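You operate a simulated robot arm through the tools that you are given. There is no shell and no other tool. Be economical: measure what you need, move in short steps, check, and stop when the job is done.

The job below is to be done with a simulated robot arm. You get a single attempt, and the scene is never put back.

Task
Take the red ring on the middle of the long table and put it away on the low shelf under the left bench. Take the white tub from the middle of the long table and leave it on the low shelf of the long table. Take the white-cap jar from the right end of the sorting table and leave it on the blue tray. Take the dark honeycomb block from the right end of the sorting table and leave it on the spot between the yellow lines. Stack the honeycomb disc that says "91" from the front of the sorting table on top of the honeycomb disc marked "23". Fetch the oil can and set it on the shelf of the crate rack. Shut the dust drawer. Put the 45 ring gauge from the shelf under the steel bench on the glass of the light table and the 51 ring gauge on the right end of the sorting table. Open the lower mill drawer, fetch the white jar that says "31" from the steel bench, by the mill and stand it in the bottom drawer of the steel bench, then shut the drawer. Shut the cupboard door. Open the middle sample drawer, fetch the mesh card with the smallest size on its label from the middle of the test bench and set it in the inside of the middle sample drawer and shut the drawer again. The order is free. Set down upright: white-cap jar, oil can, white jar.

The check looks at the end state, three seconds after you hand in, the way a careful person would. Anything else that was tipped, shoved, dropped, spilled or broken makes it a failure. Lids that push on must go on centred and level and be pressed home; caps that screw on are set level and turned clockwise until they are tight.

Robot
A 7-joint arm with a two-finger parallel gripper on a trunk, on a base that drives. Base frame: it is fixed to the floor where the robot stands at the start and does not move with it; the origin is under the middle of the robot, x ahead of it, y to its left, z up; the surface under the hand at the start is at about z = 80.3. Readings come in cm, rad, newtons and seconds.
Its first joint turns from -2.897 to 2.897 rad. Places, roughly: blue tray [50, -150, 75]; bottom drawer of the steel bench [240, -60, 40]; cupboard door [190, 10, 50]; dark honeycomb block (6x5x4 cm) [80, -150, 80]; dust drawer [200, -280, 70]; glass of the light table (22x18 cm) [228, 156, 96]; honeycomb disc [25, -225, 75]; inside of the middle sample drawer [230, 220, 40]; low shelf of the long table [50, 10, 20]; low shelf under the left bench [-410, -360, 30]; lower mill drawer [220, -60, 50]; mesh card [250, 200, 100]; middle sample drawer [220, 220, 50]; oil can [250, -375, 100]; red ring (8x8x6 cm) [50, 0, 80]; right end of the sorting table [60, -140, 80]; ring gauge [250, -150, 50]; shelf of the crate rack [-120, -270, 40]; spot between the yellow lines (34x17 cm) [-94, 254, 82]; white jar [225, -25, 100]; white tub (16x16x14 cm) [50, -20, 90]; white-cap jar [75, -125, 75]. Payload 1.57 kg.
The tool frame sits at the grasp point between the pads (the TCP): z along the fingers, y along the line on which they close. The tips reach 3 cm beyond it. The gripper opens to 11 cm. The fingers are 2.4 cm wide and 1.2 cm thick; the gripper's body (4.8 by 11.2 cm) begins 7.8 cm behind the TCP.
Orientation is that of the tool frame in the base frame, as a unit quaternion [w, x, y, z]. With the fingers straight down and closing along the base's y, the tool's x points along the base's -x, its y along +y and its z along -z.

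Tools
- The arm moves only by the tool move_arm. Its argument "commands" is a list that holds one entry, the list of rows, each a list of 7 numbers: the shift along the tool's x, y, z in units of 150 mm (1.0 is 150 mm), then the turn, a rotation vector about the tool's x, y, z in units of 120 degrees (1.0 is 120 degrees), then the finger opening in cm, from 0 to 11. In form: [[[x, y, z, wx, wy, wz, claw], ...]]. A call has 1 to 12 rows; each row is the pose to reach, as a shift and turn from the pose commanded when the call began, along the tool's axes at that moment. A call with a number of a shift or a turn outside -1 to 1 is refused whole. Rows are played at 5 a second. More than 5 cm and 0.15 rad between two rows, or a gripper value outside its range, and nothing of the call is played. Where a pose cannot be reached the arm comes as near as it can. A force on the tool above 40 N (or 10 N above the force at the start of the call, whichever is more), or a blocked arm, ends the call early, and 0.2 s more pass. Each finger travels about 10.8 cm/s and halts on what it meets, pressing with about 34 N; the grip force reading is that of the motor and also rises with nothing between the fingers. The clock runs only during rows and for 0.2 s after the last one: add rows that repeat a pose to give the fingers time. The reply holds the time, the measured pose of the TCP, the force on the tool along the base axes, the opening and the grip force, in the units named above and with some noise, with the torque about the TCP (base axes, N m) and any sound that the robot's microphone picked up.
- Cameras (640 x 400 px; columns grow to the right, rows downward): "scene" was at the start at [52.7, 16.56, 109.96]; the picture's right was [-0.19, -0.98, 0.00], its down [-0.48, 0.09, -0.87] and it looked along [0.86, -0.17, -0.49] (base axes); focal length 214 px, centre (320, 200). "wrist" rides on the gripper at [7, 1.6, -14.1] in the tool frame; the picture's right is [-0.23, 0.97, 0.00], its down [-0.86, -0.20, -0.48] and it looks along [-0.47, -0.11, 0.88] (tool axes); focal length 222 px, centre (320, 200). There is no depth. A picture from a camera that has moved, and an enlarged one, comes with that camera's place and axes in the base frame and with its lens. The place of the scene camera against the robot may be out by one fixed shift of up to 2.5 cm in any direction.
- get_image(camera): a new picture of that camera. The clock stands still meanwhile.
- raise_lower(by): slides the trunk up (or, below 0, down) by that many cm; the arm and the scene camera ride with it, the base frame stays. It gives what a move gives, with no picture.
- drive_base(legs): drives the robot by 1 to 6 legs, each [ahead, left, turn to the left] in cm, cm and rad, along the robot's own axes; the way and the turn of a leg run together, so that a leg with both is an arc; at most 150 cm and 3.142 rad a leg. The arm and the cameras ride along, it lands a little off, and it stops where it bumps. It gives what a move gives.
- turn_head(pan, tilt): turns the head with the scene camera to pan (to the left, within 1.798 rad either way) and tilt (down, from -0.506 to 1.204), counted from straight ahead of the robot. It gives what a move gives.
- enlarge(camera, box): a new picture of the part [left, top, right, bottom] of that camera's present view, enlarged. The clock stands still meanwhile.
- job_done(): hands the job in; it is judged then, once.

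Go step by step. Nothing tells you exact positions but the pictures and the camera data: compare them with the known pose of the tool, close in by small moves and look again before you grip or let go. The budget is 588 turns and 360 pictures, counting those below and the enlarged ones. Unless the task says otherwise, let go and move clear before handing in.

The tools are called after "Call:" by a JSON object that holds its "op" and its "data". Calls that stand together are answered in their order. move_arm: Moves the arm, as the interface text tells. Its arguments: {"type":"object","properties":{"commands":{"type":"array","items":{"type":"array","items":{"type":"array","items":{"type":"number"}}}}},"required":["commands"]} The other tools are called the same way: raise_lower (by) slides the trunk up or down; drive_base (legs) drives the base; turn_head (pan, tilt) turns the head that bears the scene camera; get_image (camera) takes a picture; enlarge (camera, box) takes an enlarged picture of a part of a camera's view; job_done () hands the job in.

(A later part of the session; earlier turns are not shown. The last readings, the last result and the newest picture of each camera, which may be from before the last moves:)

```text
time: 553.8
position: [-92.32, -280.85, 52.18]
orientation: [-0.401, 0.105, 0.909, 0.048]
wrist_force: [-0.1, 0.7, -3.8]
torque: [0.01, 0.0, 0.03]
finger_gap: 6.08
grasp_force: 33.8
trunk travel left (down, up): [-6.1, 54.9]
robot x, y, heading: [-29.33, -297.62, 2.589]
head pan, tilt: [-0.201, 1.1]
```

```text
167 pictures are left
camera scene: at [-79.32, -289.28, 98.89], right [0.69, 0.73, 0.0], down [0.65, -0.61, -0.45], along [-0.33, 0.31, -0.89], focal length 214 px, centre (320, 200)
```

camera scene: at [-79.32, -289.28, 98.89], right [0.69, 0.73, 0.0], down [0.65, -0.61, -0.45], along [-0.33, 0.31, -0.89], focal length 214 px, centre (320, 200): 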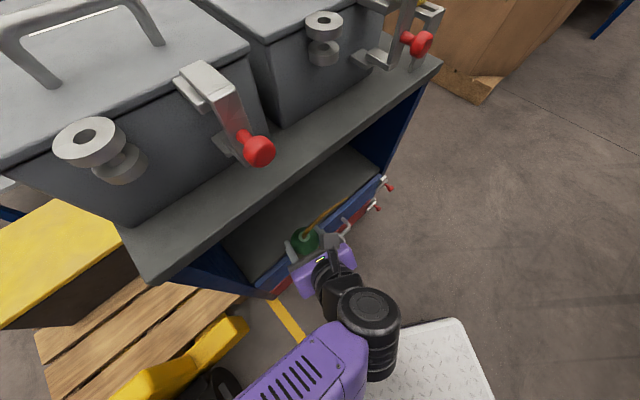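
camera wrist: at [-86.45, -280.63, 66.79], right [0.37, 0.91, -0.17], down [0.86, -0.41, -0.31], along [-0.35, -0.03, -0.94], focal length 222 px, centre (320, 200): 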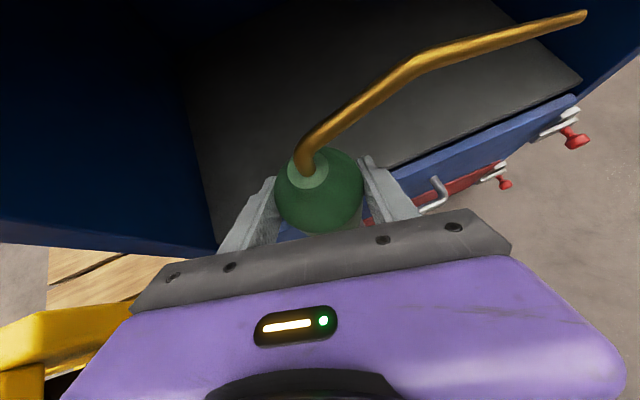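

Call:
{"op": "move_arm", "data": {"commands": [[[0.1, -0.035, 0.11, 0, 0, 0, 3], [0.2, -0.07, 0.22, 0, 0, 0, 3], [0.3, -0.1, 0.33, 0, 0, 0, 3], [0.38, -0.13, 0.415, 0, 0, 0, 3], [0.38, -0.13, 0.415, 0, 0, 0, 3]]]}}

Call:
{"op": "get_image", "data": {"camera": "wrist"}}

```text
time: 555.2
position: [-98.67, -282.38, 49.38]
orientation: [-0.379, 0.037, 0.922, 0.067]
wrist_force: [-0.6, -0.2, -4.2]
torque: [0.01, -0.03, 0.0]
finger_gap: 6.08
grasp_force: 34.0
trunk travel left (down, up): [-6.1, 54.9]
robot x, y, heading: [-29.3, -297.27, 2.585]
head pan, tilt: [-0.201, 1.1]
stopped in row 5: the arm was blocked; the commanded pose is now the measured one
```

```text
166 pictures are left
camera wrist: at [-93.69, -282.94, 64.32], right [0.28, 0.96, -0.07], down [0.92, -0.28, -0.28], along [-0.29, 0.02, -0.96], focal length 222 px, centre (320, 200)
```

wrist: 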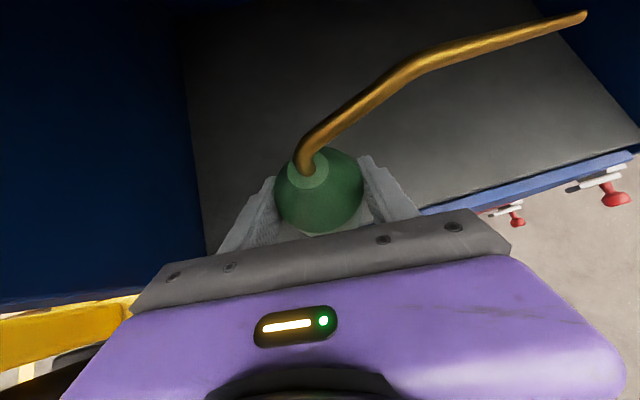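

Call:
{"op": "move_arm", "data": {"commands": [[[0.05, 0.005, -0.05, -0.004, 0.01, 0.035, 3], [0.094, 0.013, -0.094, -0.008, 0.019, 0.069, 3], [0.094, 0.013, -0.094, -0.008, 0.019, 0.069, 3]]]}}

Call:
{"op": "get_image", "data": {"camera": "scene"}}

```text
time: 556.0
position: [-97.27, -281.56, 49.87]
orientation: [-0.389, 0.084, 0.915, 0.067]
wrist_force: [0.1, 0.9, -3.9]
torque: [-0.01, -0.02, -0.01]
finger_gap: 6.08
grasp_force: 34.0
trunk travel left (down, up): [-6.1, 54.9]
robot x, y, heading: [-29.3, -297.37, 2.592]
head pan, tilt: [-0.201, 1.1]
```

```text
165 pictures are left
camera scene: at [-79.31, -289.29, 98.89], right [0.69, 0.73, 0.0], down [0.65, -0.61, -0.45], along [-0.33, 0.31, -0.89], focal length 214 px, centre (320, 200)
```

scene: 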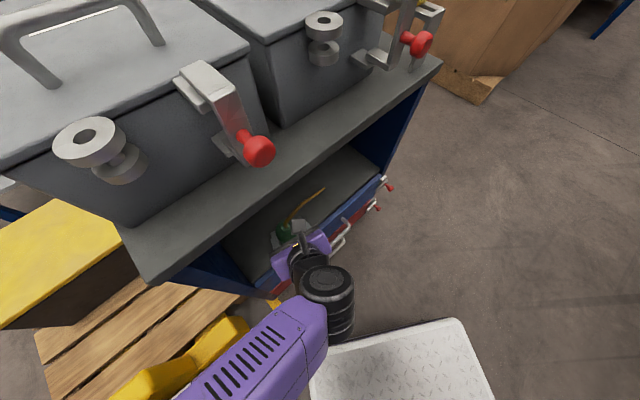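

Call:
{"op": "raise_lower", "data": {"by": 1.5}}

Call:
{"op": "drive_base", "data": {"legs": [[4.5, 2.7, 0]]}}

Call:
{"op": "get_image", "data": {"camera": "wrist"}}

```text
time: 556.7
position: [-97.39, -281.75, 51.26]
orientation: [-0.388, 0.084, 0.916, 0.067]
wrist_force: [-0.2, 1.1, -2.9]
torque: [-0.06, -0.02, -0.02]
finger_gap: 6.1
grasp_force: 33.9
trunk travel left (down, up): [-7.6, 53.4]
robot x, y, heading: [-28.83, -297.18, 2.589]
head pan, tilt: [-0.201, 1.1]
```

```text
time: 557.6
position: [-102.57, -281.72, 51.4]
orientation: [-0.388, 0.085, 0.915, 0.065]
wrist_force: [0.6, 0.4, -4.5]
torque: [-0.01, -0.01, 0.0]
finger_gap: 6.08
grasp_force: 34.0
trunk travel left (down, up): [-7.6, 53.4]
robot x, y, heading: [-34.41, -297.18, 2.587]
head pan, tilt: [-0.201, 1.1]
```

```text
164 pictures are left
camera wrist: at [-97.23, -282.15, 66.23], right [0.35, 0.93, -0.11], down [0.88, -0.37, -0.3], along [-0.32, 0.01, -0.95], focal length 222 px, centre (320, 200)
```

wrist: 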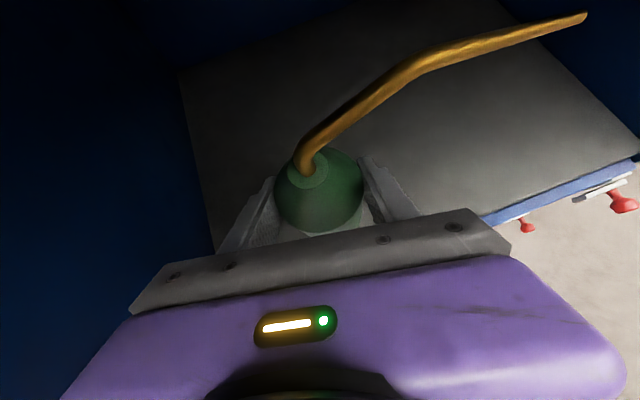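

Call:
{"op": "raise_lower", "data": {"by": -2}}

Call:
{"op": "raise_lower", "data": {"by": -1}}

```text
time: 558.3
position: [-102.54, -281.93, 49.31]
orientation: [-0.388, 0.083, 0.916, 0.066]
wrist_force: [-0.1, -0.5, -3.9]
torque: [0.01, 0.01, 0.02]
finger_gap: 6.06
grasp_force: 34.7
trunk travel left (down, up): [-5.6, 55.4]
robot x, y, heading: [-34.08, -296.96, 2.585]
head pan, tilt: [-0.201, 1.1]
```

```text
time: 558.8
position: [-102.52, -281.9, 48.49]
orientation: [-0.389, 0.083, 0.915, 0.066]
wrist_force: [-0.1, 0.1, -4.0]
torque: [-0.02, -0.01, 0.0]
finger_gap: 6.05
grasp_force: 33.2
trunk travel left (down, up): [-4.6, 56.4]
robot x, y, heading: [-33.93, -297.36, 2.586]
head pan, tilt: [-0.201, 1.1]
```

Call:
{"op": "raise_lower", "data": {"by": -1}}

Call:
{"op": "raise_lower", "data": {"by": -1}}

Call:
{"op": "get_image", "data": {"camera": "wrist"}}

```text
time: 559.4
position: [-102.62, -281.85, 47.34]
orientation: [-0.388, 0.083, 0.916, 0.066]
wrist_force: [-0.2, -0.7, -4.3]
torque: [0.02, -0.01, 0.02]
finger_gap: 6.08
grasp_force: 33.9
trunk travel left (down, up): [-3.6, 57.4]
robot x, y, heading: [-34.15, -297.28, 2.585]
head pan, tilt: [-0.201, 1.1]
```

```text
time: 560.0
position: [-102.68, -281.85, 46.41]
orientation: [-0.388, 0.083, 0.915, 0.066]
wrist_force: [0.1, -0.3, -3.7]
torque: [-0.01, 0.03, 0.03]
finger_gap: 6.08
grasp_force: 34.1
trunk travel left (down, up): [-2.6, 58.4]
robot x, y, heading: [-34.12, -297.4, 2.586]
head pan, tilt: [-0.201, 1.1]
```

```text
163 pictures are left
camera wrist: at [-97.21, -282.21, 61.19], right [0.35, 0.93, -0.11], down [0.88, -0.37, -0.3], along [-0.32, 0.01, -0.95], focal length 222 px, centre (320, 200)
```

wrist: 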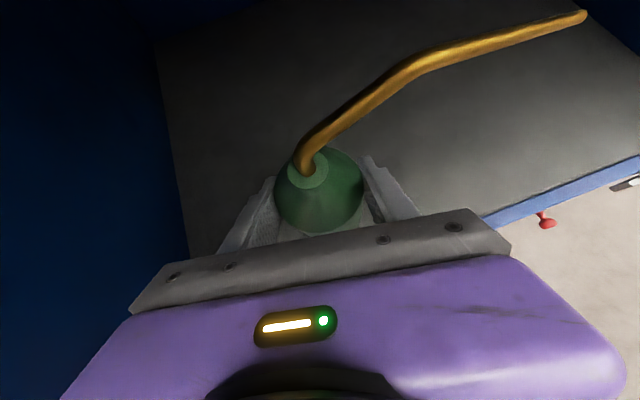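

Call:
{"op": "raise_lower", "data": {"by": -1.2}}

Call:
{"op": "raise_lower", "data": {"by": -1.2}}

```text
time: 560.6
position: [-102.62, -281.8, 45.32]
orientation: [-0.39, 0.084, 0.915, 0.066]
wrist_force: [-2.2, 4.4, 22.1]
torque: [-0.49, 0.27, -0.09]
finger_gap: 6.11
grasp_force: 22.3
trunk travel left (down, up): [-1.4, 59.6]
robot x, y, heading: [-34.39, -297.29, 2.587]
head pan, tilt: [-0.201, 1.1]
```

```text
time: 561.2
position: [-102.55, -282.01, 43.93]
orientation: [-0.388, 0.082, 0.916, 0.065]
wrist_force: [-2.1, 3.9, 17.4]
torque: [-0.41, 0.32, -0.07]
finger_gap: 6.13
grasp_force: 34.4
trunk travel left (down, up): [-0.2, 60.8]
robot x, y, heading: [-34.34, -297.31, 2.585]
head pan, tilt: [-0.201, 1.1]
```

Can base is on the shelf. Release and withdraw backward.

Call:
{"op": "move_arm", "data": {"commands": [[[0, 0, 0, 0, 0, 0, 6.6], [0, 0, 0, 0, 0, 0, 7.5], [0, 0, 0, 0, 0, 0, 8.5], [0, 0, 0, 0, 0, 0, 8.5]]]}}

Call:
{"op": "get_image", "data": {"camera": "wrist"}}

```text
time: 562.2
position: [-102.55, -281.86, 43.92]
orientation: [-0.388, 0.083, 0.916, 0.065]
wrist_force: [0.0, -0.3, 0.1]
torque: [0.01, 0.0, -0.01]
finger_gap: 8.49
grasp_force: 0.1
trunk travel left (down, up): [-0.2, 60.8]
robot x, y, heading: [-34.1, -297.28, 2.587]
head pan, tilt: [-0.201, 1.1]
```

```text
162 pictures are left
camera wrist: at [-97.21, -282.25, 58.81], right [0.35, 0.93, -0.11], down [0.88, -0.37, -0.3], along [-0.32, 0.01, -0.95], focal length 222 px, centre (320, 200)
```

wrist: 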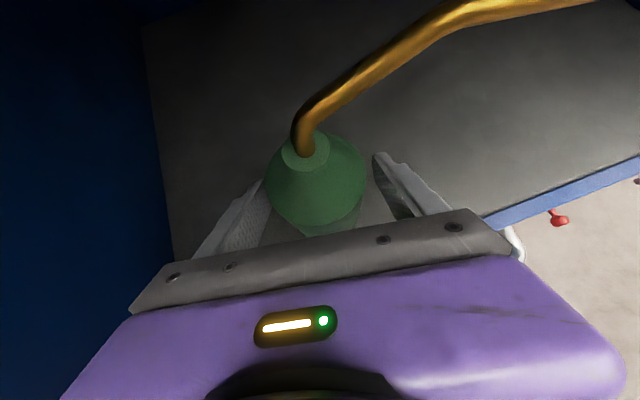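

Call:
{"op": "drive_base", "data": {"legs": [[-14.3, -4.4, 0]]}}

Call:
{"op": "get_image", "data": {"camera": "wrist"}}

```text
time: 563.6
position: [-87.91, -285.98, 43.96]
orientation: [-0.389, 0.082, 0.916, 0.064]
wrist_force: [1.2, -0.1, 0.1]
torque: [-0.04, -0.01, 0.02]
finger_gap: 8.52
grasp_force: 0.0
trunk travel left (down, up): [-0.2, 60.8]
robot x, y, heading: [-20.08, -301.37, 2.592]
head pan, tilt: [-0.201, 1.1]
```

```text
161 pictures are left
camera wrist: at [-82.69, -286.21, 58.82], right [0.35, 0.93, -0.11], down [0.88, -0.37, -0.3], along [-0.32, 0.01, -0.95], focal length 222 px, centre (320, 200)
```

wrist: 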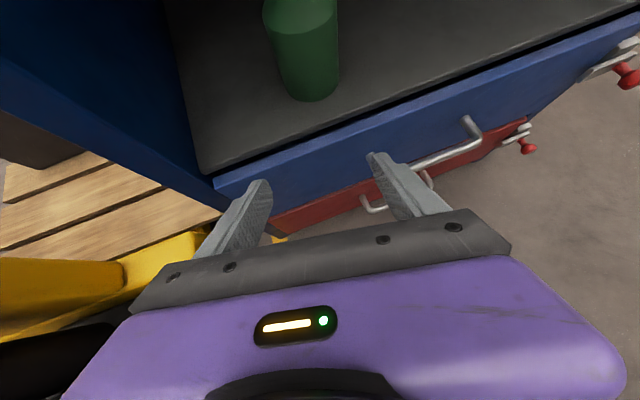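

Oil can stands upright on the rack shelf. Now raise the arm and go to the front side of the sorting table for the discs.

Call:
{"op": "raise_lower", "data": {"by": 40}}

Call:
{"op": "raise_lower", "data": {"by": 20}}

Call:
{"op": "drive_base", "data": {"legs": [[66, -40, 0]]}}

Call:
{"op": "turn_head", "data": {"pan": -1.5, "tilt": 0.6}}

Call:
{"op": "get_image", "data": {"camera": "scene"}}

```text
time: 567.4
position: [-88.04, -285.83, 84.07]
orientation: [-0.388, 0.082, 0.916, 0.065]
wrist_force: [-0.9, 0.5, 0.3]
torque: [-0.03, 0.0, -0.03]
finger_gap: 8.48
grasp_force: 0.0
trunk travel left (down, up): [-40.2, 20.8]
robot x, y, heading: [-19.67, -301.31, 2.59]
head pan, tilt: [-0.201, 1.1]
```

```text
time: 569.6
position: [-88.01, -285.89, 104.01]
orientation: [-0.389, 0.082, 0.915, 0.066]
wrist_force: [-0.4, 0.5, 0.4]
torque: [-0.02, 0.0, -0.03]
finger_gap: 8.51
grasp_force: 0.1
trunk travel left (down, up): [-60.2, 0.8]
robot x, y, heading: [-19.48, -300.9, 2.588]
head pan, tilt: [-0.201, 1.1]
```

```text
time: 572.9
position: [-116.52, -230.08, 103.99]
orientation: [-0.39, 0.076, 0.916, 0.062]
wrist_force: [0.0, -0.1, 0.3]
torque: [-0.01, 0.01, -0.02]
finger_gap: 8.51
grasp_force: 0.1
trunk travel left (down, up): [-60.2, 0.8]
robot x, y, heading: [-47.9, -244.44, 2.602]
head pan, tilt: [-0.201, 1.1]
stopped in leg 1: the robot was blocked; the commanded pose is now the measured one
```

```text
time: 574.4
position: [-116.61, -230.09, 104.0]
orientation: [-0.389, 0.078, 0.916, 0.063]
wrist_force: [0.7, -0.3, 0.0]
torque: [-0.01, 0.03, 0.01]
finger_gap: 8.51
grasp_force: 0.1
trunk travel left (down, up): [-60.2, 0.8]
robot x, y, heading: [-48.04, -244.79, 2.597]
head pan, tilt: [-1.499, 0.6]
```

```text
160 pictures are left
camera scene: at [-89.79, -233.63, 156.85], right [0.89, -0.45, 0.0], down [-0.26, -0.5, -0.82], along [0.38, 0.73, -0.57], focal length 214 px, centre (320, 200)
```

scene: 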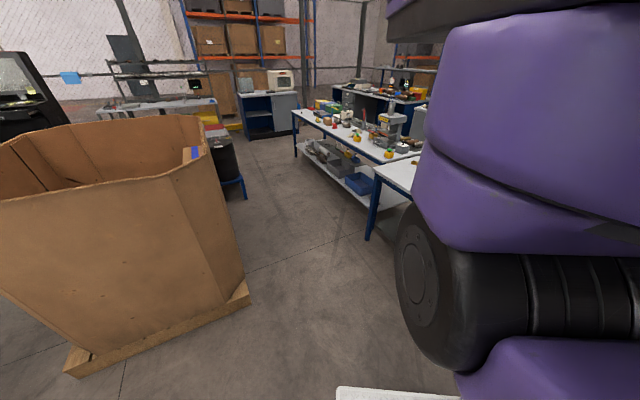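

Call:
{"op": "drive_base", "data": {"legs": [[0, -9, 0], [0, 0, -1.03]]}}

Call:
{"op": "drive_base", "data": {"legs": [[16, 5, 0], [0, 0, -1.55]]}}

Call:
{"op": "turn_head", "data": {"pan": 0.2, "tilt": 0.8}}

Call:
{"op": "get_image", "data": {"camera": "scene"}}

```text
time: 578.0
position: [-66.77, -170.92, 103.98]
orientation: [-0.309, 0.514, 0.762, 0.244]
wrist_force: [-0.2, -0.7, 0.2]
torque: [0.03, -0.01, 0.01]
finger_gap: 8.47
grasp_force: 0.0
trunk travel left (down, up): [-60.2, 0.8]
robot x, y, heading: [-43.11, -236.63, 1.582]
head pan, tilt: [-1.499, 0.6]
```

```text
time: 583.2
position: [16.81, -195.06, 104.04]
orientation: [-0.053, 0.899, 0.191, 0.39]
wrist_force: [0.9, 0.2, -0.5]
torque: [-0.02, -0.03, 0.03]
finger_gap: 8.5
grasp_force: 0.1
trunk travel left (down, up): [-60.2, 0.8]
robot x, y, heading: [-48.37, -220.93, 0.041]
head pan, tilt: [-1.499, 0.6]
```

```text
time: 585.0
position: [16.7, -195.1, 104.07]
orientation: [-0.053, 0.899, 0.19, 0.39]
wrist_force: [0.4, -0.2, -0.3]
torque: [0.02, -0.04, 0.04]
finger_gap: 8.49
grasp_force: 0.1
trunk travel left (down, up): [-60.2, 0.8]
robot x, y, heading: [-48.61, -220.7, 0.038]
head pan, tilt: [0.201, 0.799]
```

```text
159 pictures are left
camera scene: at [2.25, -198.79, 155.17], right [0.24, -0.97, 0.0], down [-0.7, -0.17, -0.7], along [0.68, 0.17, -0.72], focal length 214 px, centre (320, 200)
```

scene: 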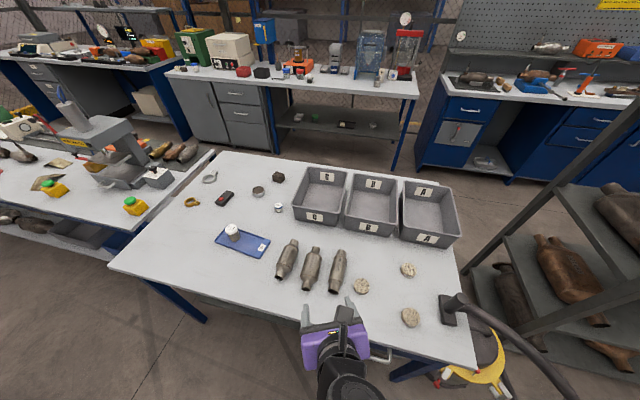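

Call:
{"op": "enlarge", "data": {"camera": "scene", "box": [340, 250, 440, 340]}}

```text
4.44 times, centred on (390, 295) of scene
camera zoom: at [2.25, -198.79, 155.17], right [0.24, -0.97, 0.0], down [-0.7, -0.17, -0.7], along [0.68, 0.17, -0.72], focal length 953 px, centre (9, -222)
```

zoom: 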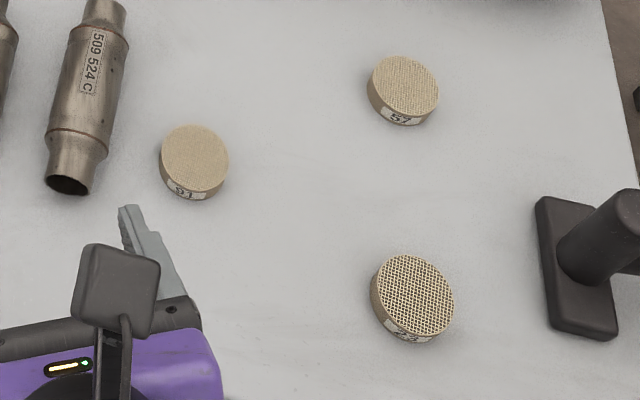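

Discs read 91, 57 and 23. I'll normalise the arm: raise the hand while lowering the trunk, then point the tool down.

Call:
{"op": "move_arm", "data": {"commands": [[[0.18, 0.01, -0.17, 0, 0, 0, 8.5], [0.36, 0.02, -0.34, 0, 0, 0, 8.5], [0.54, 0.04, -0.52, 0, 0, 0, 8.5], [0.72, 0.05, -0.69, 0, 0, 0, 8.5], [0.72, 0.05, -0.69, 0, 0, 0, 8.5]]]}}

Call:
{"op": "raise_lower", "data": {"by": -14}}

Call:
{"op": "move_arm", "data": {"commands": [[[0.18, 0.01, -0.17, 0, 0, 0, 8.5], [0.36, 0.02, -0.34, 0, 0, 0, 8.5], [0.54, 0.04, -0.52, 0, 0, 0, 8.5], [0.72, 0.05, -0.69, 0, 0, 0, 8.5], [0.72, 0.05, -0.69, 0, 0, 0, 8.5]]]}}

```text
time: 585.7
position: [16.47, -200.68, 107.94]
orientation: [0.034, 0.896, 0.24, 0.372]
wrist_force: [-0.6, -0.4, 1.7]
torque: [-0.01, 0.03, 0.0]
finger_gap: 8.49
grasp_force: 0.0
out of reach, approached as far as the arm can: row 3
trunk travel left (down, up): [-60.2, 0.8]
robot x, y, heading: [-48.41, -220.71, 0.038]
head pan, tilt: [0.201, 0.799]
stopped in row 3: the arm was blocked; the commanded pose is now the measured one
```

```text
time: 587.3
position: [16.57, -200.73, 93.96]
orientation: [0.034, 0.896, 0.241, 0.372]
wrist_force: [-0.4, -0.3, -0.3]
torque: [0.0, -0.02, -0.01]
finger_gap: 8.5
grasp_force: 0.1
trunk travel left (down, up): [-46.2, 14.8]
robot x, y, heading: [-48.34, -220.89, 0.044]
head pan, tilt: [0.201, 0.799]
```

```text
time: 588.4
position: [18.79, -199.58, 105.5]
orientation: [0.114, 0.886, 0.267, 0.362]
wrist_force: [0.0, 0.2, -0.3]
torque: [0.01, 0.02, 0.03]
finger_gap: 8.52
grasp_force: 0.1
out of reach, approached as far as the arm can: row 1, 2, 3, 4, 5
trunk travel left (down, up): [-46.2, 14.8]
robot x, y, heading: [-48.68, -220.73, 0.047]
head pan, tilt: [0.201, 0.799]
stopped in row 5: the arm was blocked; the commanded pose is now the measured one
```

Call:
{"op": "move_arm", "data": {"commands": [[[0.05, 0.03, 0.06, 0.014, -0.045, 0.033, 8], [0.1, 0.065, 0.117, 0.028, -0.09, 0.066, 8], [0.15, 0.1, 0.175, 0.042, -0.135, 0.1, 8], [0.2, 0.13, 0.233, 0.056, -0.18, 0.133, 8], [0.25, 0.16, 0.29, 0.071, -0.224, 0.166, 8], [0.3, 0.2, 0.35, 0.085, -0.269, 0.2, 8], [0.35, 0.23, 0.41, 0.099, -0.314, 0.232, 8], [0.397, 0.26, 0.467, 0.113, -0.359, 0.265, 8], [0.397, 0.26, 0.467, 0.113, -0.359, 0.265, 8]]]}}

Call:
{"op": "get_image", "data": {"camera": "wrist"}}

```text
time: 589.0
position: [18.73, -199.82, 102.35]
orientation: [0.153, 0.904, 0.288, 0.278]
wrist_force: [-0.3, -0.1, -0.2]
torque: [0.03, -0.03, 0.02]
finger_gap: 8.02
grasp_force: 0.1
trunk travel left (down, up): [-46.2, 14.8]
robot x, y, heading: [-48.73, -220.61, 0.043]
head pan, tilt: [0.201, 0.799]
stopped in row 2: the arm was blocked; the commanded pose is now the measured one
```

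```text
157 pictures are left
camera wrist: at [15.68, -195.24, 117.18], right [0.27, -0.9, 0.33], down [-0.95, -0.3, -0.06], along [0.15, -0.3, -0.94], focal length 222 px, centre (320, 200)
```

wrist: 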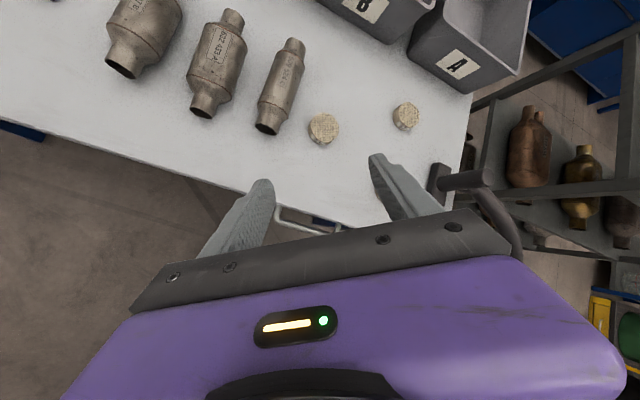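

Call:
{"op": "move_arm", "data": {"commands": [[[0.01, 0.25, 0.08, 0, 0, 0, 8], [0.03, 0.5, 0.16, 0, 0, 0, 8], [0.04, 0.75, 0.25, 0, 0, 0, 8], [0.05, 1, 0.33, 0, 0, 0, 8], [0.05, 1, 0.33, 0, 0, 0, 8]]]}}

Call:
{"op": "get_image", "data": {"camera": "scene"}}

```text
time: 589.6
position: [19.72, -197.7, 103.4]
orientation: [0.13, 0.87, 0.38, 0.287]
wrist_force: [0.0, -0.3, 0.4]
torque: [0.0, -0.03, 0.03]
finger_gap: 8.0
grasp_force: 0.0
trunk travel left (down, up): [-46.2, 14.8]
robot x, y, heading: [-48.5, -220.48, 0.04]
head pan, tilt: [0.201, 0.799]
stopped in row 3: the arm was blocked; the commanded pose is now the measured one
```

```text
156 pictures are left
camera scene: at [2.23, -198.76, 141.17], right [0.24, -0.97, 0.0], down [-0.7, -0.17, -0.7], along [0.68, 0.17, -0.72], focal length 214 px, centre (320, 200)
```

scene: 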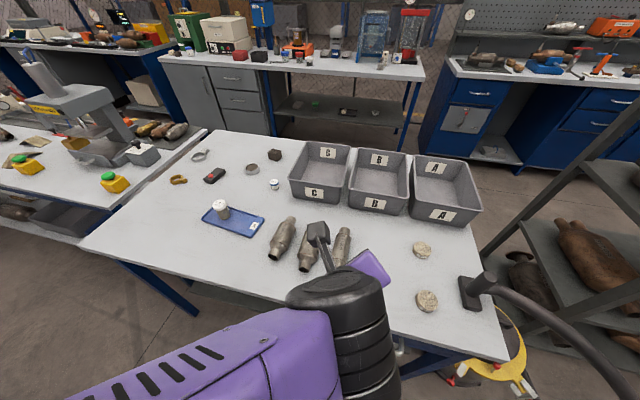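

Call:
{"op": "move_arm", "data": {"commands": [[[0.14, 0.15, 0.15, 0, 0, 0, 8], [0.28, 0.3, 0.3, 0, 0, 0, 8], [0.42, 0.45, 0.42, 0, 0, 0, 8], [0.56, 0.6, 0.5, 0, 0, 0, 8], [0.63, 0.68, 0.5, 0, 0, 0, 8], [0.63, 0.68, 0.5, 0, 0, 0, 8]]]}}

```text
time: 590.3
position: [21.72, -189.66, 103.39]
orientation: [0.101, 0.828, 0.465, 0.298]
wrist_force: [0.1, -0.3, 0.0]
torque: [0.0, -0.01, 0.02]
finger_gap: 8.0
grasp_force: 0.1
trunk travel left (down, up): [-46.2, 14.8]
robot x, y, heading: [-48.71, -221.08, 0.047]
head pan, tilt: [0.201, 0.799]
stopped in row 3: the arm was blocked; the commanded pose is now the measured one
```

Call:
{"op": "turn_head", "data": {"pan": -1.5, "tilt": 0.3}}

Call:
{"op": "move_arm", "data": {"commands": [[[0.14, 0.15, 0.15, 0, 0, 0, 8], [0.28, 0.3, 0.3, 0, 0, 0, 8], [0.42, 0.45, 0.42, 0, 0, 0, 8], [0.56, 0.6, 0.5, 0, 0, 0, 8], [0.63, 0.68, 0.5, 0, 0, 0, 8], [0.63, 0.68, 0.5, 0, 0, 0, 8]]]}}

```text
time: 592.0
position: [21.79, -189.47, 103.18]
orientation: [0.1, 0.828, 0.464, 0.299]
wrist_force: [0.4, -1.2, -0.2]
torque: [0.04, 0.03, 0.0]
finger_gap: 8.01
grasp_force: 0.1
trunk travel left (down, up): [-46.2, 14.8]
robot x, y, heading: [-48.73, -220.83, 0.039]
head pan, tilt: [-1.499, 0.3]
```

```text
time: 592.6
position: [22.48, -179.65, 103.88]
orientation: [0.07, 0.781, 0.538, 0.31]
wrist_force: [0.1, 0.3, -0.1]
torque: [0.0, 0.01, 0.04]
finger_gap: 8.0
grasp_force: 0.0
trunk travel left (down, up): [-46.2, 14.8]
robot x, y, heading: [-48.11, -220.92, 0.042]
head pan, tilt: [-1.499, 0.3]
stopped in row 3: the arm was blocked; the commanded pose is now the measured one
```

Call:
{"op": "turn_head", "data": {"pan": 0.9, "tilt": 1.15}}

Call:
{"op": "get_image", "data": {"camera": "scene"}}

```text
time: 594.8
position: [22.49, -179.64, 103.82]
orientation: [0.069, 0.781, 0.538, 0.31]
wrist_force: [-0.4, -0.2, 0.7]
torque: [-0.03, 0.01, -0.05]
finger_gap: 8.02
grasp_force: 0.1
trunk travel left (down, up): [-46.2, 14.8]
robot x, y, heading: [-48.37, -220.7, 0.042]
head pan, tilt: [0.901, 1.15]
```

```text
155 pictures are left
camera scene: at [-2.1, -195.86, 138.68], right [0.81, -0.59, 0.0], down [-0.54, -0.74, -0.41], along [0.24, 0.33, -0.91], focal length 214 px, centre (320, 200)
```

scene: 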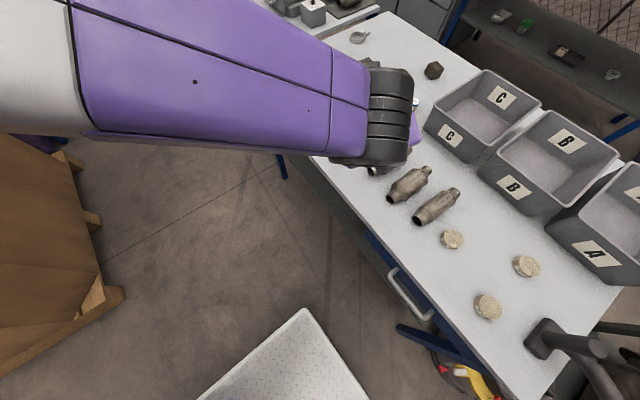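

Call:
{"op": "drive_base", "data": {"legs": [[-14, 0, -0.04], [0, -17, 0]]}}

Call:
{"op": "move_arm", "data": {"commands": [[[0, 0, 0, -0.014, 0.001, 0.053, 8], [0, 0, 0, -0.029, 0.003, 0.106, 8], [0, 0, 0, -0.043, 0.004, 0.159, 8], [0, 0, 0, -0.057, 0.005, 0.211, 8], [0, 0, 0, -0.071, 0.006, 0.264, 8], [0, 0, 0, -0.086, 0.008, 0.317, 8], [0, 0, 0, -0.1, 0.009, 0.37, 8], [0, 0, 0, -0.114, 0.01, 0.42, 8]]]}}

```text
time: 596.0
position: [16.72, -178.53, 103.9]
orientation: [0.067, 0.776, 0.545, 0.31]
wrist_force: [0.7, -1.0, -0.4]
torque: [-0.02, -0.03, 0.0]
finger_gap: 8.01
grasp_force: 0.1
trunk travel left (down, up): [-46.2, 14.8]
robot x, y, heading: [-53.47, -220.73, 0.059]
head pan, tilt: [0.901, 1.15]
stopped in leg 1: the robot was blocked; the commanded pose is now the measured one
```

```text
time: 597.8
position: [16.28, -179.53, 101.86]
orientation: [0.037, 0.914, 0.141, 0.378]
wrist_force: [0.0, -0.3, 0.3]
torque: [0.02, 0.01, 0.01]
finger_gap: 7.99
grasp_force: 0.2
trunk travel left (down, up): [-46.2, 14.8]
robot x, y, heading: [-53.45, -220.75, 0.058]
head pan, tilt: [0.901, 1.15]
```

Call:
{"op": "move_arm", "data": {"commands": [[[0.1, 0.17, 0.13, 0, 0, 0, 8], [0.19, 0.35, 0.27, 0, 0, 0, 8], [0.29, 0.52, 0.4, 0, 0, 0, 8], [0.387, 0.695, 0.54, 0, 0, 0, 8], [0.387, 0.695, 0.54, 0, 0, 0, 8]]]}}

Call:
{"op": "get_image", "data": {"camera": "wrist"}}

```text
time: 598.4
position: [15.47, -176.78, 101.0]
orientation: [0.008, 0.899, 0.224, 0.375]
wrist_force: [0.4, -0.2, 0.0]
torque: [0.02, 0.01, 0.01]
finger_gap: 8.0
grasp_force: 0.1
trunk travel left (down, up): [-46.2, 14.8]
robot x, y, heading: [-53.67, -220.96, 0.061]
head pan, tilt: [0.901, 1.15]
stopped in row 3: the arm was blocked; the commanded pose is now the measured one
```

```text
154 pictures are left
camera wrist: at [10.75, -177.51, 116.05], right [0.25, -0.97, 0.03], down [-0.93, -0.24, -0.27], along [0.26, 0.04, -0.96], focal length 222 px, centre (320, 200)
```

wrist: 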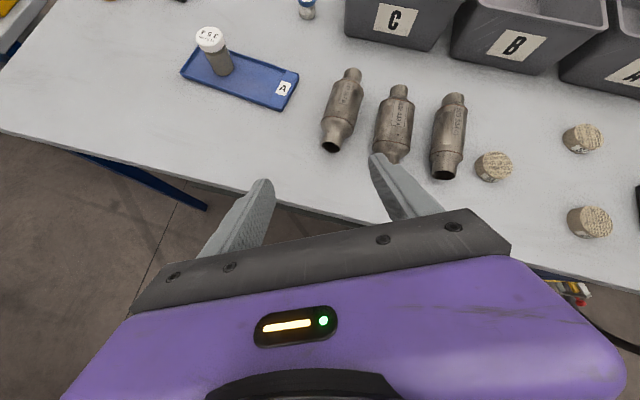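

Call:
{"op": "turn_head", "data": {"pan": 1.7, "tilt": 0.8}}

Call:
{"op": "get_image", "data": {"camera": "scene"}}

```text
time: 599.5
position: [15.35, -176.55, 101.06]
orientation: [0.008, 0.899, 0.225, 0.375]
wrist_force: [-0.8, -0.6, 0.1]
torque: [0.02, 0.0, 0.02]
finger_gap: 7.97
grasp_force: 0.2
trunk travel left (down, up): [-46.2, 14.8]
robot x, y, heading: [-53.61, -220.87, 0.064]
head pan, tilt: [1.7, 0.799]
```

```text
153 pictures are left
camera scene: at [-12.48, -192.16, 141.16], right [0.98, 0.19, 0.0], down [0.13, -0.7, -0.7], along [-0.13, 0.68, -0.72], focal length 214 px, centre (320, 200)
```

scene: 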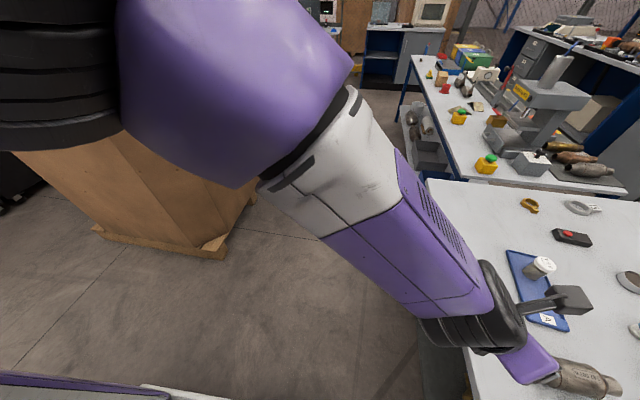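

The elbow sits left of the head, so the arm works best toward its left. I'll turn the base right so the discs lie to the arm's left.

Call:
{"op": "drive_base", "data": {"legs": [[0, 0, -0.56]]}}

Call:
{"op": "get_image", "data": {"camera": "wrist"}}

```text
time: 600.3
position: [15.98, -177.19, 101.0]
orientation: [0.009, 0.9, 0.22, 0.376]
wrist_force: [-0.4, 0.8, -0.6]
torque: [-0.01, -0.01, -0.02]
finger_gap: 8.02
grasp_force: 0.0
trunk travel left (down, up): [-46.2, 14.8]
robot x, y, heading: [-53.42, -220.81, 0.049]
head pan, tilt: [1.7, 0.799]
stopped in leg 1: the robot was blocked; the commanded pose is now the measured one
```

```text
152 pictures are left
camera wrist: at [11.19, -177.95, 116.03], right [0.24, -0.97, 0.03], down [-0.93, -0.24, -0.27], along [0.26, 0.04, -0.96], focal length 222 px, centre (320, 200)
```

wrist: 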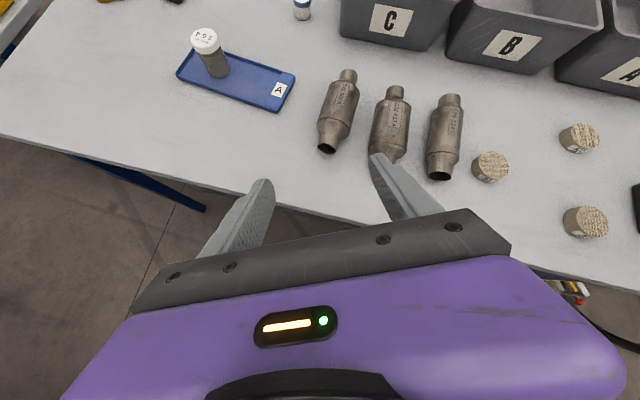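

Call:
{"op": "drive_base", "data": {"legs": [[7, 5, 0], [0, 0, -0.5]]}}

Call:
{"op": "get_image", "data": {"camera": "wrist"}}

```text
time: 602.8
position: [35.11, -210.96, 100.97]
orientation: [0.103, 0.927, -0.012, 0.361]
wrist_force: [0.3, 0.6, 0.0]
torque: [0.0, -0.01, -0.02]
finger_gap: 8.02
grasp_force: 0.2
trunk travel left (down, up): [-46.2, 14.8]
robot x, y, heading: [-46.89, -215.55, -0.458]
head pan, tilt: [1.7, 0.799]
```

```text
151 pictures are left
camera wrist: at [30.65, -209.46, 116.03], right [-0.26, -0.96, 0.02], down [-0.93, 0.25, -0.27], along [0.25, -0.09, -0.96], focal length 222 px, centre (320, 200)
```

wrist: 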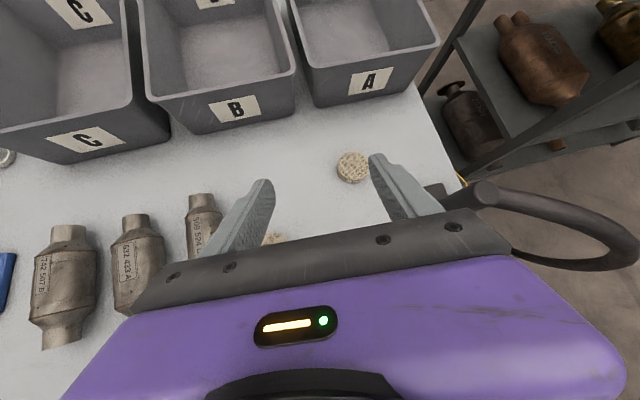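

Call:
{"op": "move_arm", "data": {"commands": [[[0, 0, 0, 0.017, -0.059, -0.002, 8], [0, 0, 0, 0.033, -0.118, -0.004, 8], [0, 0, 0, 0.05, -0.177, -0.006, 8], [0, 0, 0, 0.067, -0.235, -0.008, 8], [0, 0, 0, 0.083, -0.294, -0.01, 8], [0, 0, 0, 0.1, -0.353, -0.012, 8], [0, 0, 0, 0.1, -0.353, -0.012, 8]]]}}

Call:
{"op": "get_image", "data": {"camera": "wrist"}}

```text
time: 603.3
position: [30.09, -205.66, 95.49]
orientation: [0.108, 0.951, 0.089, 0.277]
wrist_force: [0.8, -0.6, 0.2]
torque: [-0.01, 0.01, -0.01]
finger_gap: 8.02
grasp_force: 0.1
out of reach, approached as far as the arm can: row 2
trunk travel left (down, up): [-46.2, 14.8]
robot x, y, heading: [-46.53, -215.24, -0.455]
head pan, tilt: [1.7, 0.799]
stopped in row 2: the arm was blocked; the commanded pose is now the measured one
```

```text
150 pictures are left
camera wrist: at [28.27, -203.45, 111.04], right [-0.08, -0.99, 0.13], down [-0.99, 0.07, -0.09], along [0.08, -0.14, -0.99], focal length 222 px, centre (320, 200)
```

wrist: 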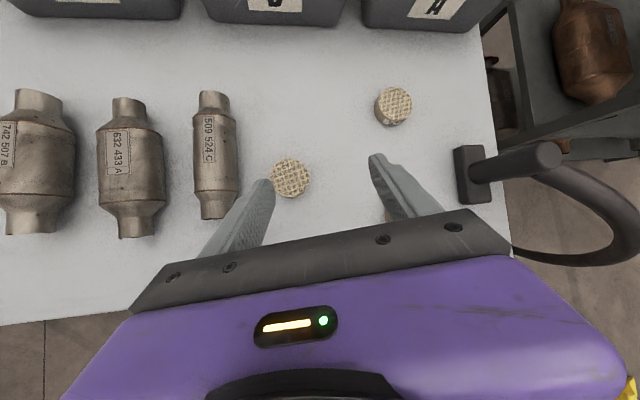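

The arm is jammed in an awkward elbow-left posture. I'll back into open floor and reconfigure it there.

Call:
{"op": "drive_base", "data": {"legs": [[0, 20, 0], [-50, 0, 0]]}}

Call:
{"op": "raise_lower", "data": {"by": 14}}

```text
time: 607.4
position: [-5.15, -165.88, 95.46]
orientation: [0.105, 0.95, 0.095, 0.277]
wrist_force: [0.7, -0.9, 0.0]
torque: [-0.01, 0.02, 0.0]
finger_gap: 8.02
grasp_force: 0.1
trunk travel left (down, up): [-46.2, 14.8]
robot x, y, heading: [-81.93, -176.76, -0.441]
head pan, tilt: [1.7, 0.799]
```

```text
time: 609.1
position: [-5.15, -165.9, 109.59]
orientation: [0.106, 0.95, 0.094, 0.279]
wrist_force: [-0.5, -0.1, -0.5]
torque: [0.0, 0.0, -0.03]
finger_gap: 8.01
grasp_force: 0.0
trunk travel left (down, up): [-60.2, 0.8]
robot x, y, heading: [-81.83, -176.85, -0.441]
head pan, tilt: [1.7, 0.799]
```

Call:
{"op": "move_arm", "data": {"commands": [[[-0.13, -0.063, 0.2, 0, 0, 0, 8], [-0.25, -0.127, 0.41, 0, 0, 0, 8], [-0.38, -0.19, 0.62, 0, 0, 0, 8], [-0.51, -0.254, 0.823, 0, 0, 0, 8], [-0.51, -0.254, 0.823, 0, 0, 0, 8]]]}}

Call:
{"op": "move_arm", "data": {"commands": [[[-0.13, -0.063, 0.2, 0, 0, 0, 8], [-0.25, -0.127, 0.41, 0, 0, 0, 8], [-0.38, -0.19, 0.62, 0, 0, 0, 8], [-0.51, -0.254, 0.823, 0, 0, 0, 8], [-0.51, -0.254, 0.823, 0, 0, 0, 8]]]}}

```text
time: 610.3
position: [-5.13, -166.12, 94.31]
orientation: [0.105, 0.95, 0.094, 0.278]
wrist_force: [-0.8, -0.5, 0.5]
torque: [0.04, -0.01, -0.04]
finger_gap: 8.01
grasp_force: 0.0
trunk travel left (down, up): [-60.2, 0.8]
robot x, y, heading: [-81.59, -176.58, -0.441]
head pan, tilt: [1.7, 0.799]
```

```text
time: 611.5
position: [-5.25, -165.92, 79.43]
orientation: [0.105, 0.95, 0.095, 0.277]
wrist_force: [-0.4, 0.0, -0.4]
torque: [0.0, 0.02, 0.0]
finger_gap: 7.99
grasp_force: 0.1
trunk travel left (down, up): [-60.2, 0.8]
robot x, y, heading: [-81.66, -176.81, -0.442]
head pan, tilt: [1.7, 0.799]
```

Call:
{"op": "move_arm", "data": {"commands": [[[-0.14, 0.2, -0.025, 0, 0, 0, 8], [-0.28, 0.41, -0.05, 0, 0, 0, 8], [-0.43, 0.61, -0.075, 0, 0, 0, 8], [-0.57, 0.817, -0.1, 0, 0, 0, 8], [-0.57, 0.817, -0.1, 0, 0, 0, 8]]]}}

Call:
{"op": "move_arm", "data": {"commands": [[[-0.14, 0.2, -0.025, 0, 0, 0, 8], [-0.28, 0.41, -0.05, 0, 0, 0, 8], [-0.43, 0.61, -0.075, 0, 0, 0, 8], [-0.57, 0.817, -0.1, 0, 0, 0, 8], [-0.57, 0.817, -0.1, 0, 0, 0, 8]]]}}

Call:
{"op": "turn_head", "data": {"pan": 0.4, "tilt": 1.0}}

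Call:
{"op": "get_image", "data": {"camera": "scene"}}

```text
time: 612.7
position: [-11.76, -179.47, 79.46]
orientation: [0.106, 0.95, 0.094, 0.278]
wrist_force: [0.6, -0.4, 0.0]
torque: [0.01, 0.0, 0.04]
finger_gap: 7.97
grasp_force: 0.1
trunk travel left (down, up): [-60.2, 0.8]
robot x, y, heading: [-82.03, -176.86, -0.438]
head pan, tilt: [1.7, 0.799]
```

```text
time: 613.9
position: [-18.13, -192.95, 79.48]
orientation: [0.106, 0.95, 0.095, 0.276]
wrist_force: [0.8, -0.2, 0.3]
torque: [0.01, 0.01, -0.04]
finger_gap: 8.01
grasp_force: 0.1
trunk travel left (down, up): [-60.2, 0.8]
robot x, y, heading: [-81.82, -176.71, -0.438]
head pan, tilt: [1.7, 0.799]
```

```text
time: 615.3
position: [-18.12, -192.99, 79.39]
orientation: [0.106, 0.95, 0.095, 0.278]
wrist_force: [0.7, 0.2, 0.2]
torque: [0.02, 0.01, 0.0]
finger_gap: 8.03
grasp_force: 0.0
trunk travel left (down, up): [-60.2, 0.8]
robot x, y, heading: [-82.05, -176.57, -0.44]
head pan, tilt: [0.4, 1.0]
```

```text
149 pictures are left
camera scene: at [-26.61, -178.95, 153.66], right [-0.04, -1.0, 0.0], down [-0.84, 0.03, -0.54], along [0.54, -0.02, -0.84], focal length 214 px, centre (320, 200)
```

scene: 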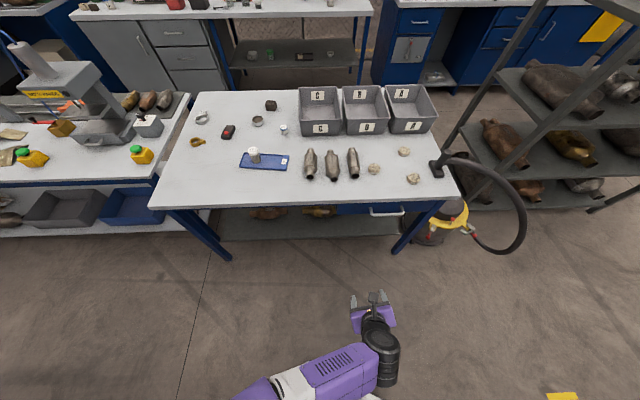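

Call:
{"op": "move_arm", "data": {"commands": [[[-0.14, 0.2, -0.025, 0, 0, 0, 8], [-0.28, 0.41, -0.05, 0, 0, 0, 8], [-0.43, 0.61, -0.075, 0, 0, 0, 8], [-0.57, 0.817, -0.1, 0, 0, 0, 8], [-0.57, 0.817, -0.1, 0, 0, 0, 8]]]}}

Call:
{"op": "move_arm", "data": {"commands": [[[-0.14, 0.2, -0.025, 0, 0, 0, 8], [-0.28, 0.41, -0.05, 0, 0, 0, 8], [-0.43, 0.61, -0.075, 0, 0, 0, 8], [-0.57, 0.817, -0.1, 0, 0, 0, 8], [-0.57, 0.817, -0.1, 0, 0, 0, 8]]]}}

```text
time: 616.5
position: [-24.47, -206.8, 79.51]
orientation: [0.105, 0.95, 0.095, 0.278]
wrist_force: [0.3, -0.6, 0.0]
torque: [0.01, -0.01, -0.01]
finger_gap: 8.01
grasp_force: 0.1
out of reach, approached as far as the arm can: row 3
trunk travel left (down, up): [-60.2, 0.8]
robot x, y, heading: [-81.92, -177.29, -0.442]
head pan, tilt: [0.4, 1.0]
```

```text
time: 617.7
position: [-30.75, -220.24, 79.41]
orientation: [0.105, 0.95, 0.094, 0.279]
wrist_force: [-0.5, 0.5, 0.4]
torque: [0.01, 0.03, 0.02]
finger_gap: 8.0
grasp_force: 0.1
trunk travel left (down, up): [-60.2, 0.8]
robot x, y, heading: [-82.13, -176.5, -0.438]
head pan, tilt: [0.4, 1.0]
```

Call:
{"op": "move_arm", "data": {"commands": [[[0.21, 0.14, -0.02, 0, 0, 0, 8], [0.43, 0.29, -0.05, 0, 0, 0, 8], [0.64, 0.43, -0.07, 0, 0, 0, 8], [0.86, 0.58, -0.1, 0, 0, 0, 8], [0.86, 0.58, -0.1, 0, 0, 0, 8]]]}}

Call:
{"op": "move_arm", "data": {"commands": [[[0.12, 0.06, -0.2, 0, 0, 0, 8], [0.25, 0.127, -0.41, 0, 0, 0, 8], [0.38, 0.19, -0.62, 0, 0, 0, 8], [0.51, 0.254, -0.823, 0, 0, 0, 8], [0.51, 0.254, -0.823, 0, 0, 0, 8]]]}}

Call:
{"op": "get_image", "data": {"camera": "scene"}}

```text
time: 618.9
position: [-19.77, -225.27, 89.5]
orientation: [0.105, 0.95, 0.095, 0.278]
wrist_force: [-0.6, 0.6, 0.3]
torque: [-0.01, -0.02, 0.01]
finger_gap: 7.98
grasp_force: 0.1
trunk travel left (down, up): [-60.2, 0.8]
robot x, y, heading: [-81.7, -176.87, -0.439]
head pan, tilt: [0.4, 1.0]
```

```text
time: 620.1
position: [-19.71, -225.41, 104.55]
orientation: [0.106, 0.95, 0.095, 0.279]
wrist_force: [0.3, 1.0, 0.9]
torque: [-0.02, -0.04, 0.02]
finger_gap: 7.99
grasp_force: 0.1
trunk travel left (down, up): [-60.2, 0.8]
robot x, y, heading: [-81.97, -176.59, -0.442]
head pan, tilt: [0.4, 1.0]
```

```text
148 pictures are left
camera scene: at [-26.61, -178.96, 153.66], right [-0.04, -1.0, 0.0], down [-0.84, 0.04, -0.54], along [0.54, -0.02, -0.84], focal length 214 px, centre (320, 200)
```

scene: 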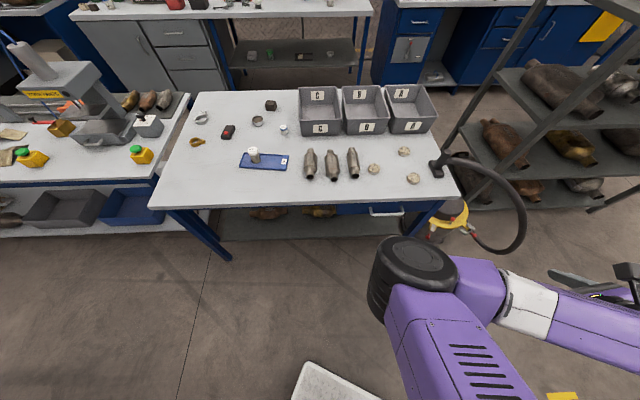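

Call:
{"op": "move_arm", "data": {"commands": [[[0.12, 0.06, -0.2, 0, 0, 0, 8], [0.25, 0.127, -0.41, 0, 0, 0, 8], [0.38, 0.19, -0.62, 0, 0, 0, 8], [0.51, 0.254, -0.823, 0, 0, 0, 8], [0.51, 0.254, -0.823, 0, 0, 0, 8]]]}}

Call:
{"op": "raise_lower", "data": {"by": -25}}

Call:
{"op": "move_arm", "data": {"commands": [[[0.12, 0.06, -0.2, 0.017, -0.045, -0.02, 8], [0.25, 0.127, -0.41, 0.034, -0.09, -0.03, 8], [0.38, 0.19, -0.62, 0.05, -0.135, -0.03, 8], [0.51, 0.254, -0.823, 0.068, -0.18, -0.04, 8], [0.51, 0.254, -0.823, 0.1, -0.26, -0.06, 8], [0.51, 0.254, -0.823, 0.1, -0.26, -0.06, 8]]]}}

```text
time: 621.3
position: [-19.82, -225.51, 119.53]
orientation: [0.105, 0.95, 0.095, 0.278]
wrist_force: [0.1, -0.4, -0.7]
torque: [-0.03, 0.0, 0.0]
finger_gap: 8.02
grasp_force: 0.1
trunk travel left (down, up): [-60.2, 0.8]
robot x, y, heading: [-81.78, -176.85, -0.439]
head pan, tilt: [0.4, 1.0]
```

```text
time: 623.9
position: [-19.68, -225.38, 94.48]
orientation: [0.106, 0.95, 0.094, 0.277]
wrist_force: [-0.1, -0.3, -1.0]
torque: [0.02, 0.03, 0.01]
finger_gap: 7.98
grasp_force: 0.1
trunk travel left (down, up): [-35.2, 25.8]
robot x, y, heading: [-81.55, -177.01, -0.444]
head pan, tilt: [0.4, 1.0]
```

```text
refused: row 5 steps farther than a row can; nothing moved
```

Call:
{"op": "move_arm", "data": {"commands": [[[0.1, 0.05, -0.16, 0.02, -0.054, 0.018, 8], [0.2, 0.1, -0.33, 0.041, -0.108, 0.036, 8], [0.3, 0.15, -0.5, 0.062, -0.161, 0.055, 8], [0.4, 0.2, -0.66, 0.082, -0.215, 0.073, 8], [0.5, 0.25, -0.82, 0.103, -0.269, 0.091, 8], [0.5, 0.25, -0.82, 0.103, -0.269, 0.091, 8]]]}}

Call:
{"op": "get_image", "data": {"camera": "scene"}}

```text
time: 625.3
position: [-20.02, -225.31, 109.35]
orientation: [0.001, 1.0, 0.001, -0.001]
wrist_force: [0.0, 0.4, -0.3]
torque: [0.01, -0.03, 0.03]
finger_gap: 8.03
grasp_force: 0.0
trunk travel left (down, up): [-35.2, 25.8]
robot x, y, heading: [-81.76, -177.1, -0.442]
head pan, tilt: [0.4, 1.0]
```

```text
147 pictures are left
camera scene: at [-26.61, -178.96, 128.65], right [-0.04, -1.0, 0.0], down [-0.84, 0.04, -0.54], along [0.54, -0.02, -0.84], focal length 214 px, centre (320, 200)
```

scene: 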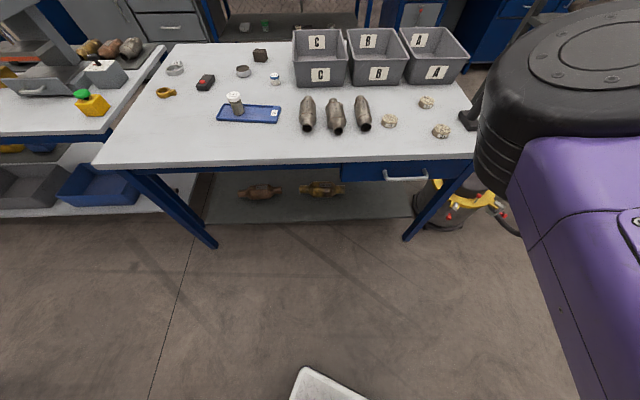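

The arm is well configured now (elbow right). Square up and go over disc 91.

Call:
{"op": "drive_base", "data": {"legs": [[0, 0, 0.442], [38, 0, 0], [0, -9, 0]]}}

Call:
{"op": "get_image", "data": {"camera": "wrist"}}

```text
time: 629.7
position: [32.42, -203.39, 109.26]
orientation: [0.0, 0.976, 0.22, 0.0]
wrist_force: [-0.5, -0.8, 0.0]
torque: [0.0, -0.01, 0.02]
finger_gap: 8.0
grasp_force: 0.1
trunk travel left (down, up): [-35.2, 25.8]
robot x, y, heading: [-44.15, -185.65, -0.001]
head pan, tilt: [0.4, 1.0]
```

```text
146 pictures are left
camera wrist: at [39.33, -201.98, 123.4], right [0.21, -0.98, 0.0], down [-0.86, -0.19, 0.48], along [-0.47, -0.1, -0.88], focal length 222 px, centre (320, 200)
```

wrist: 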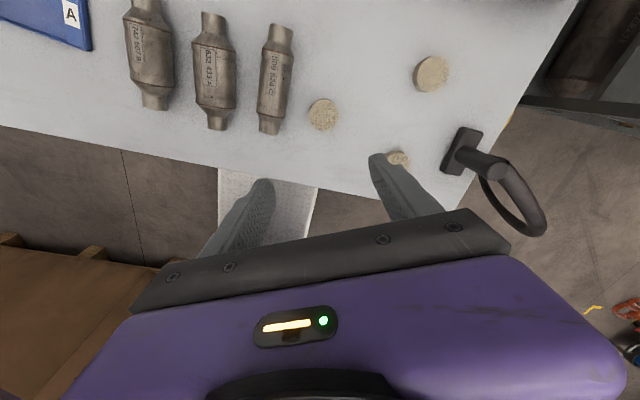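

Call:
{"op": "move_arm", "data": {"commands": [[[0.03, 0.02, 0.3, 0, 0, 0, 7], [0.06, 0.04, 0.6, 0, 0, 0, 7], [0.106, 0.073, 0.9, 0, 0, 0, 7], [0.106, 0.073, 1, 0, 0, 0, 7], [0.106, 0.073, 1, 0, 0, 0, 7]]]}}

Call:
{"op": "get_image", "data": {"camera": "wrist"}}

```text
time: 630.9
position: [34.5, -203.9, 94.37]
orientation: [0.0, 0.975, 0.221, 0.001]
wrist_force: [0.8, 1.0, -0.1]
torque: [0.0, -0.01, -0.03]
finger_gap: 7.0
grasp_force: 0.2
trunk travel left (down, up): [-35.2, 25.8]
robot x, y, heading: [-44.24, -185.93, -0.001]
head pan, tilt: [0.4, 1.0]
```

```text
145 pictures are left
camera wrist: at [41.38, -202.37, 108.5], right [0.21, -0.98, 0.0], down [-0.86, -0.19, 0.48], along [-0.47, -0.1, -0.88], focal length 222 px, centre (320, 200)
```

wrist: 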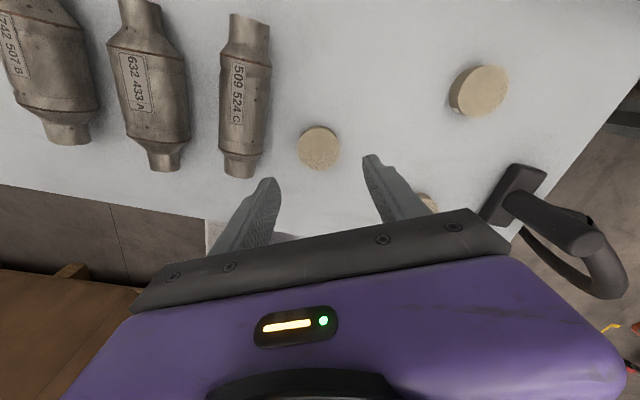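

Call:
{"op": "move_arm", "data": {"commands": [[[-0.01, -0.01, 0.3, 0, 0, 0, 7], [-0.01, -0.01, 0.55, 0, 0, 0, 7], [-0.01, -0.01, 0.55, 0, 0, 0, 7]]]}}

Call:
{"op": "get_image", "data": {"camera": "wrist"}}

```text
time: 631.7
position: [34.18, -203.7, 86.03]
orientation: [0.0, 0.975, 0.221, 0.001]
wrist_force: [0.3, 0.4, -0.3]
torque: [0.01, 0.01, 0.0]
finger_gap: 6.98
grasp_force: 0.0
trunk travel left (down, up): [-35.2, 25.8]
robot x, y, heading: [-43.95, -186.1, 0.001]
head pan, tilt: [0.4, 1.0]
```

```text
144 pictures are left
camera wrist: at [41.04, -202.28, 100.15], right [0.21, -0.98, 0.0], down [-0.86, -0.19, 0.48], along [-0.47, -0.1, -0.88], focal length 222 px, centre (320, 200)
```

wrist: 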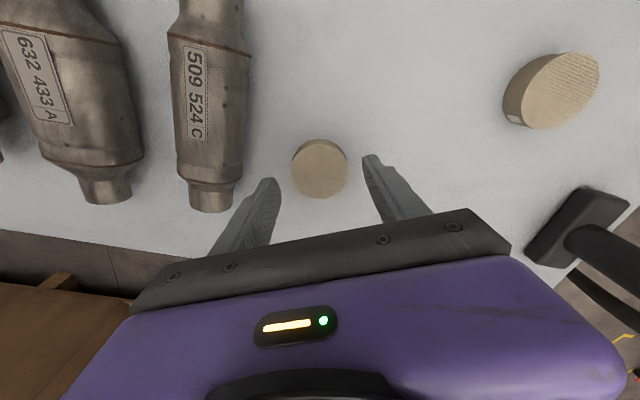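

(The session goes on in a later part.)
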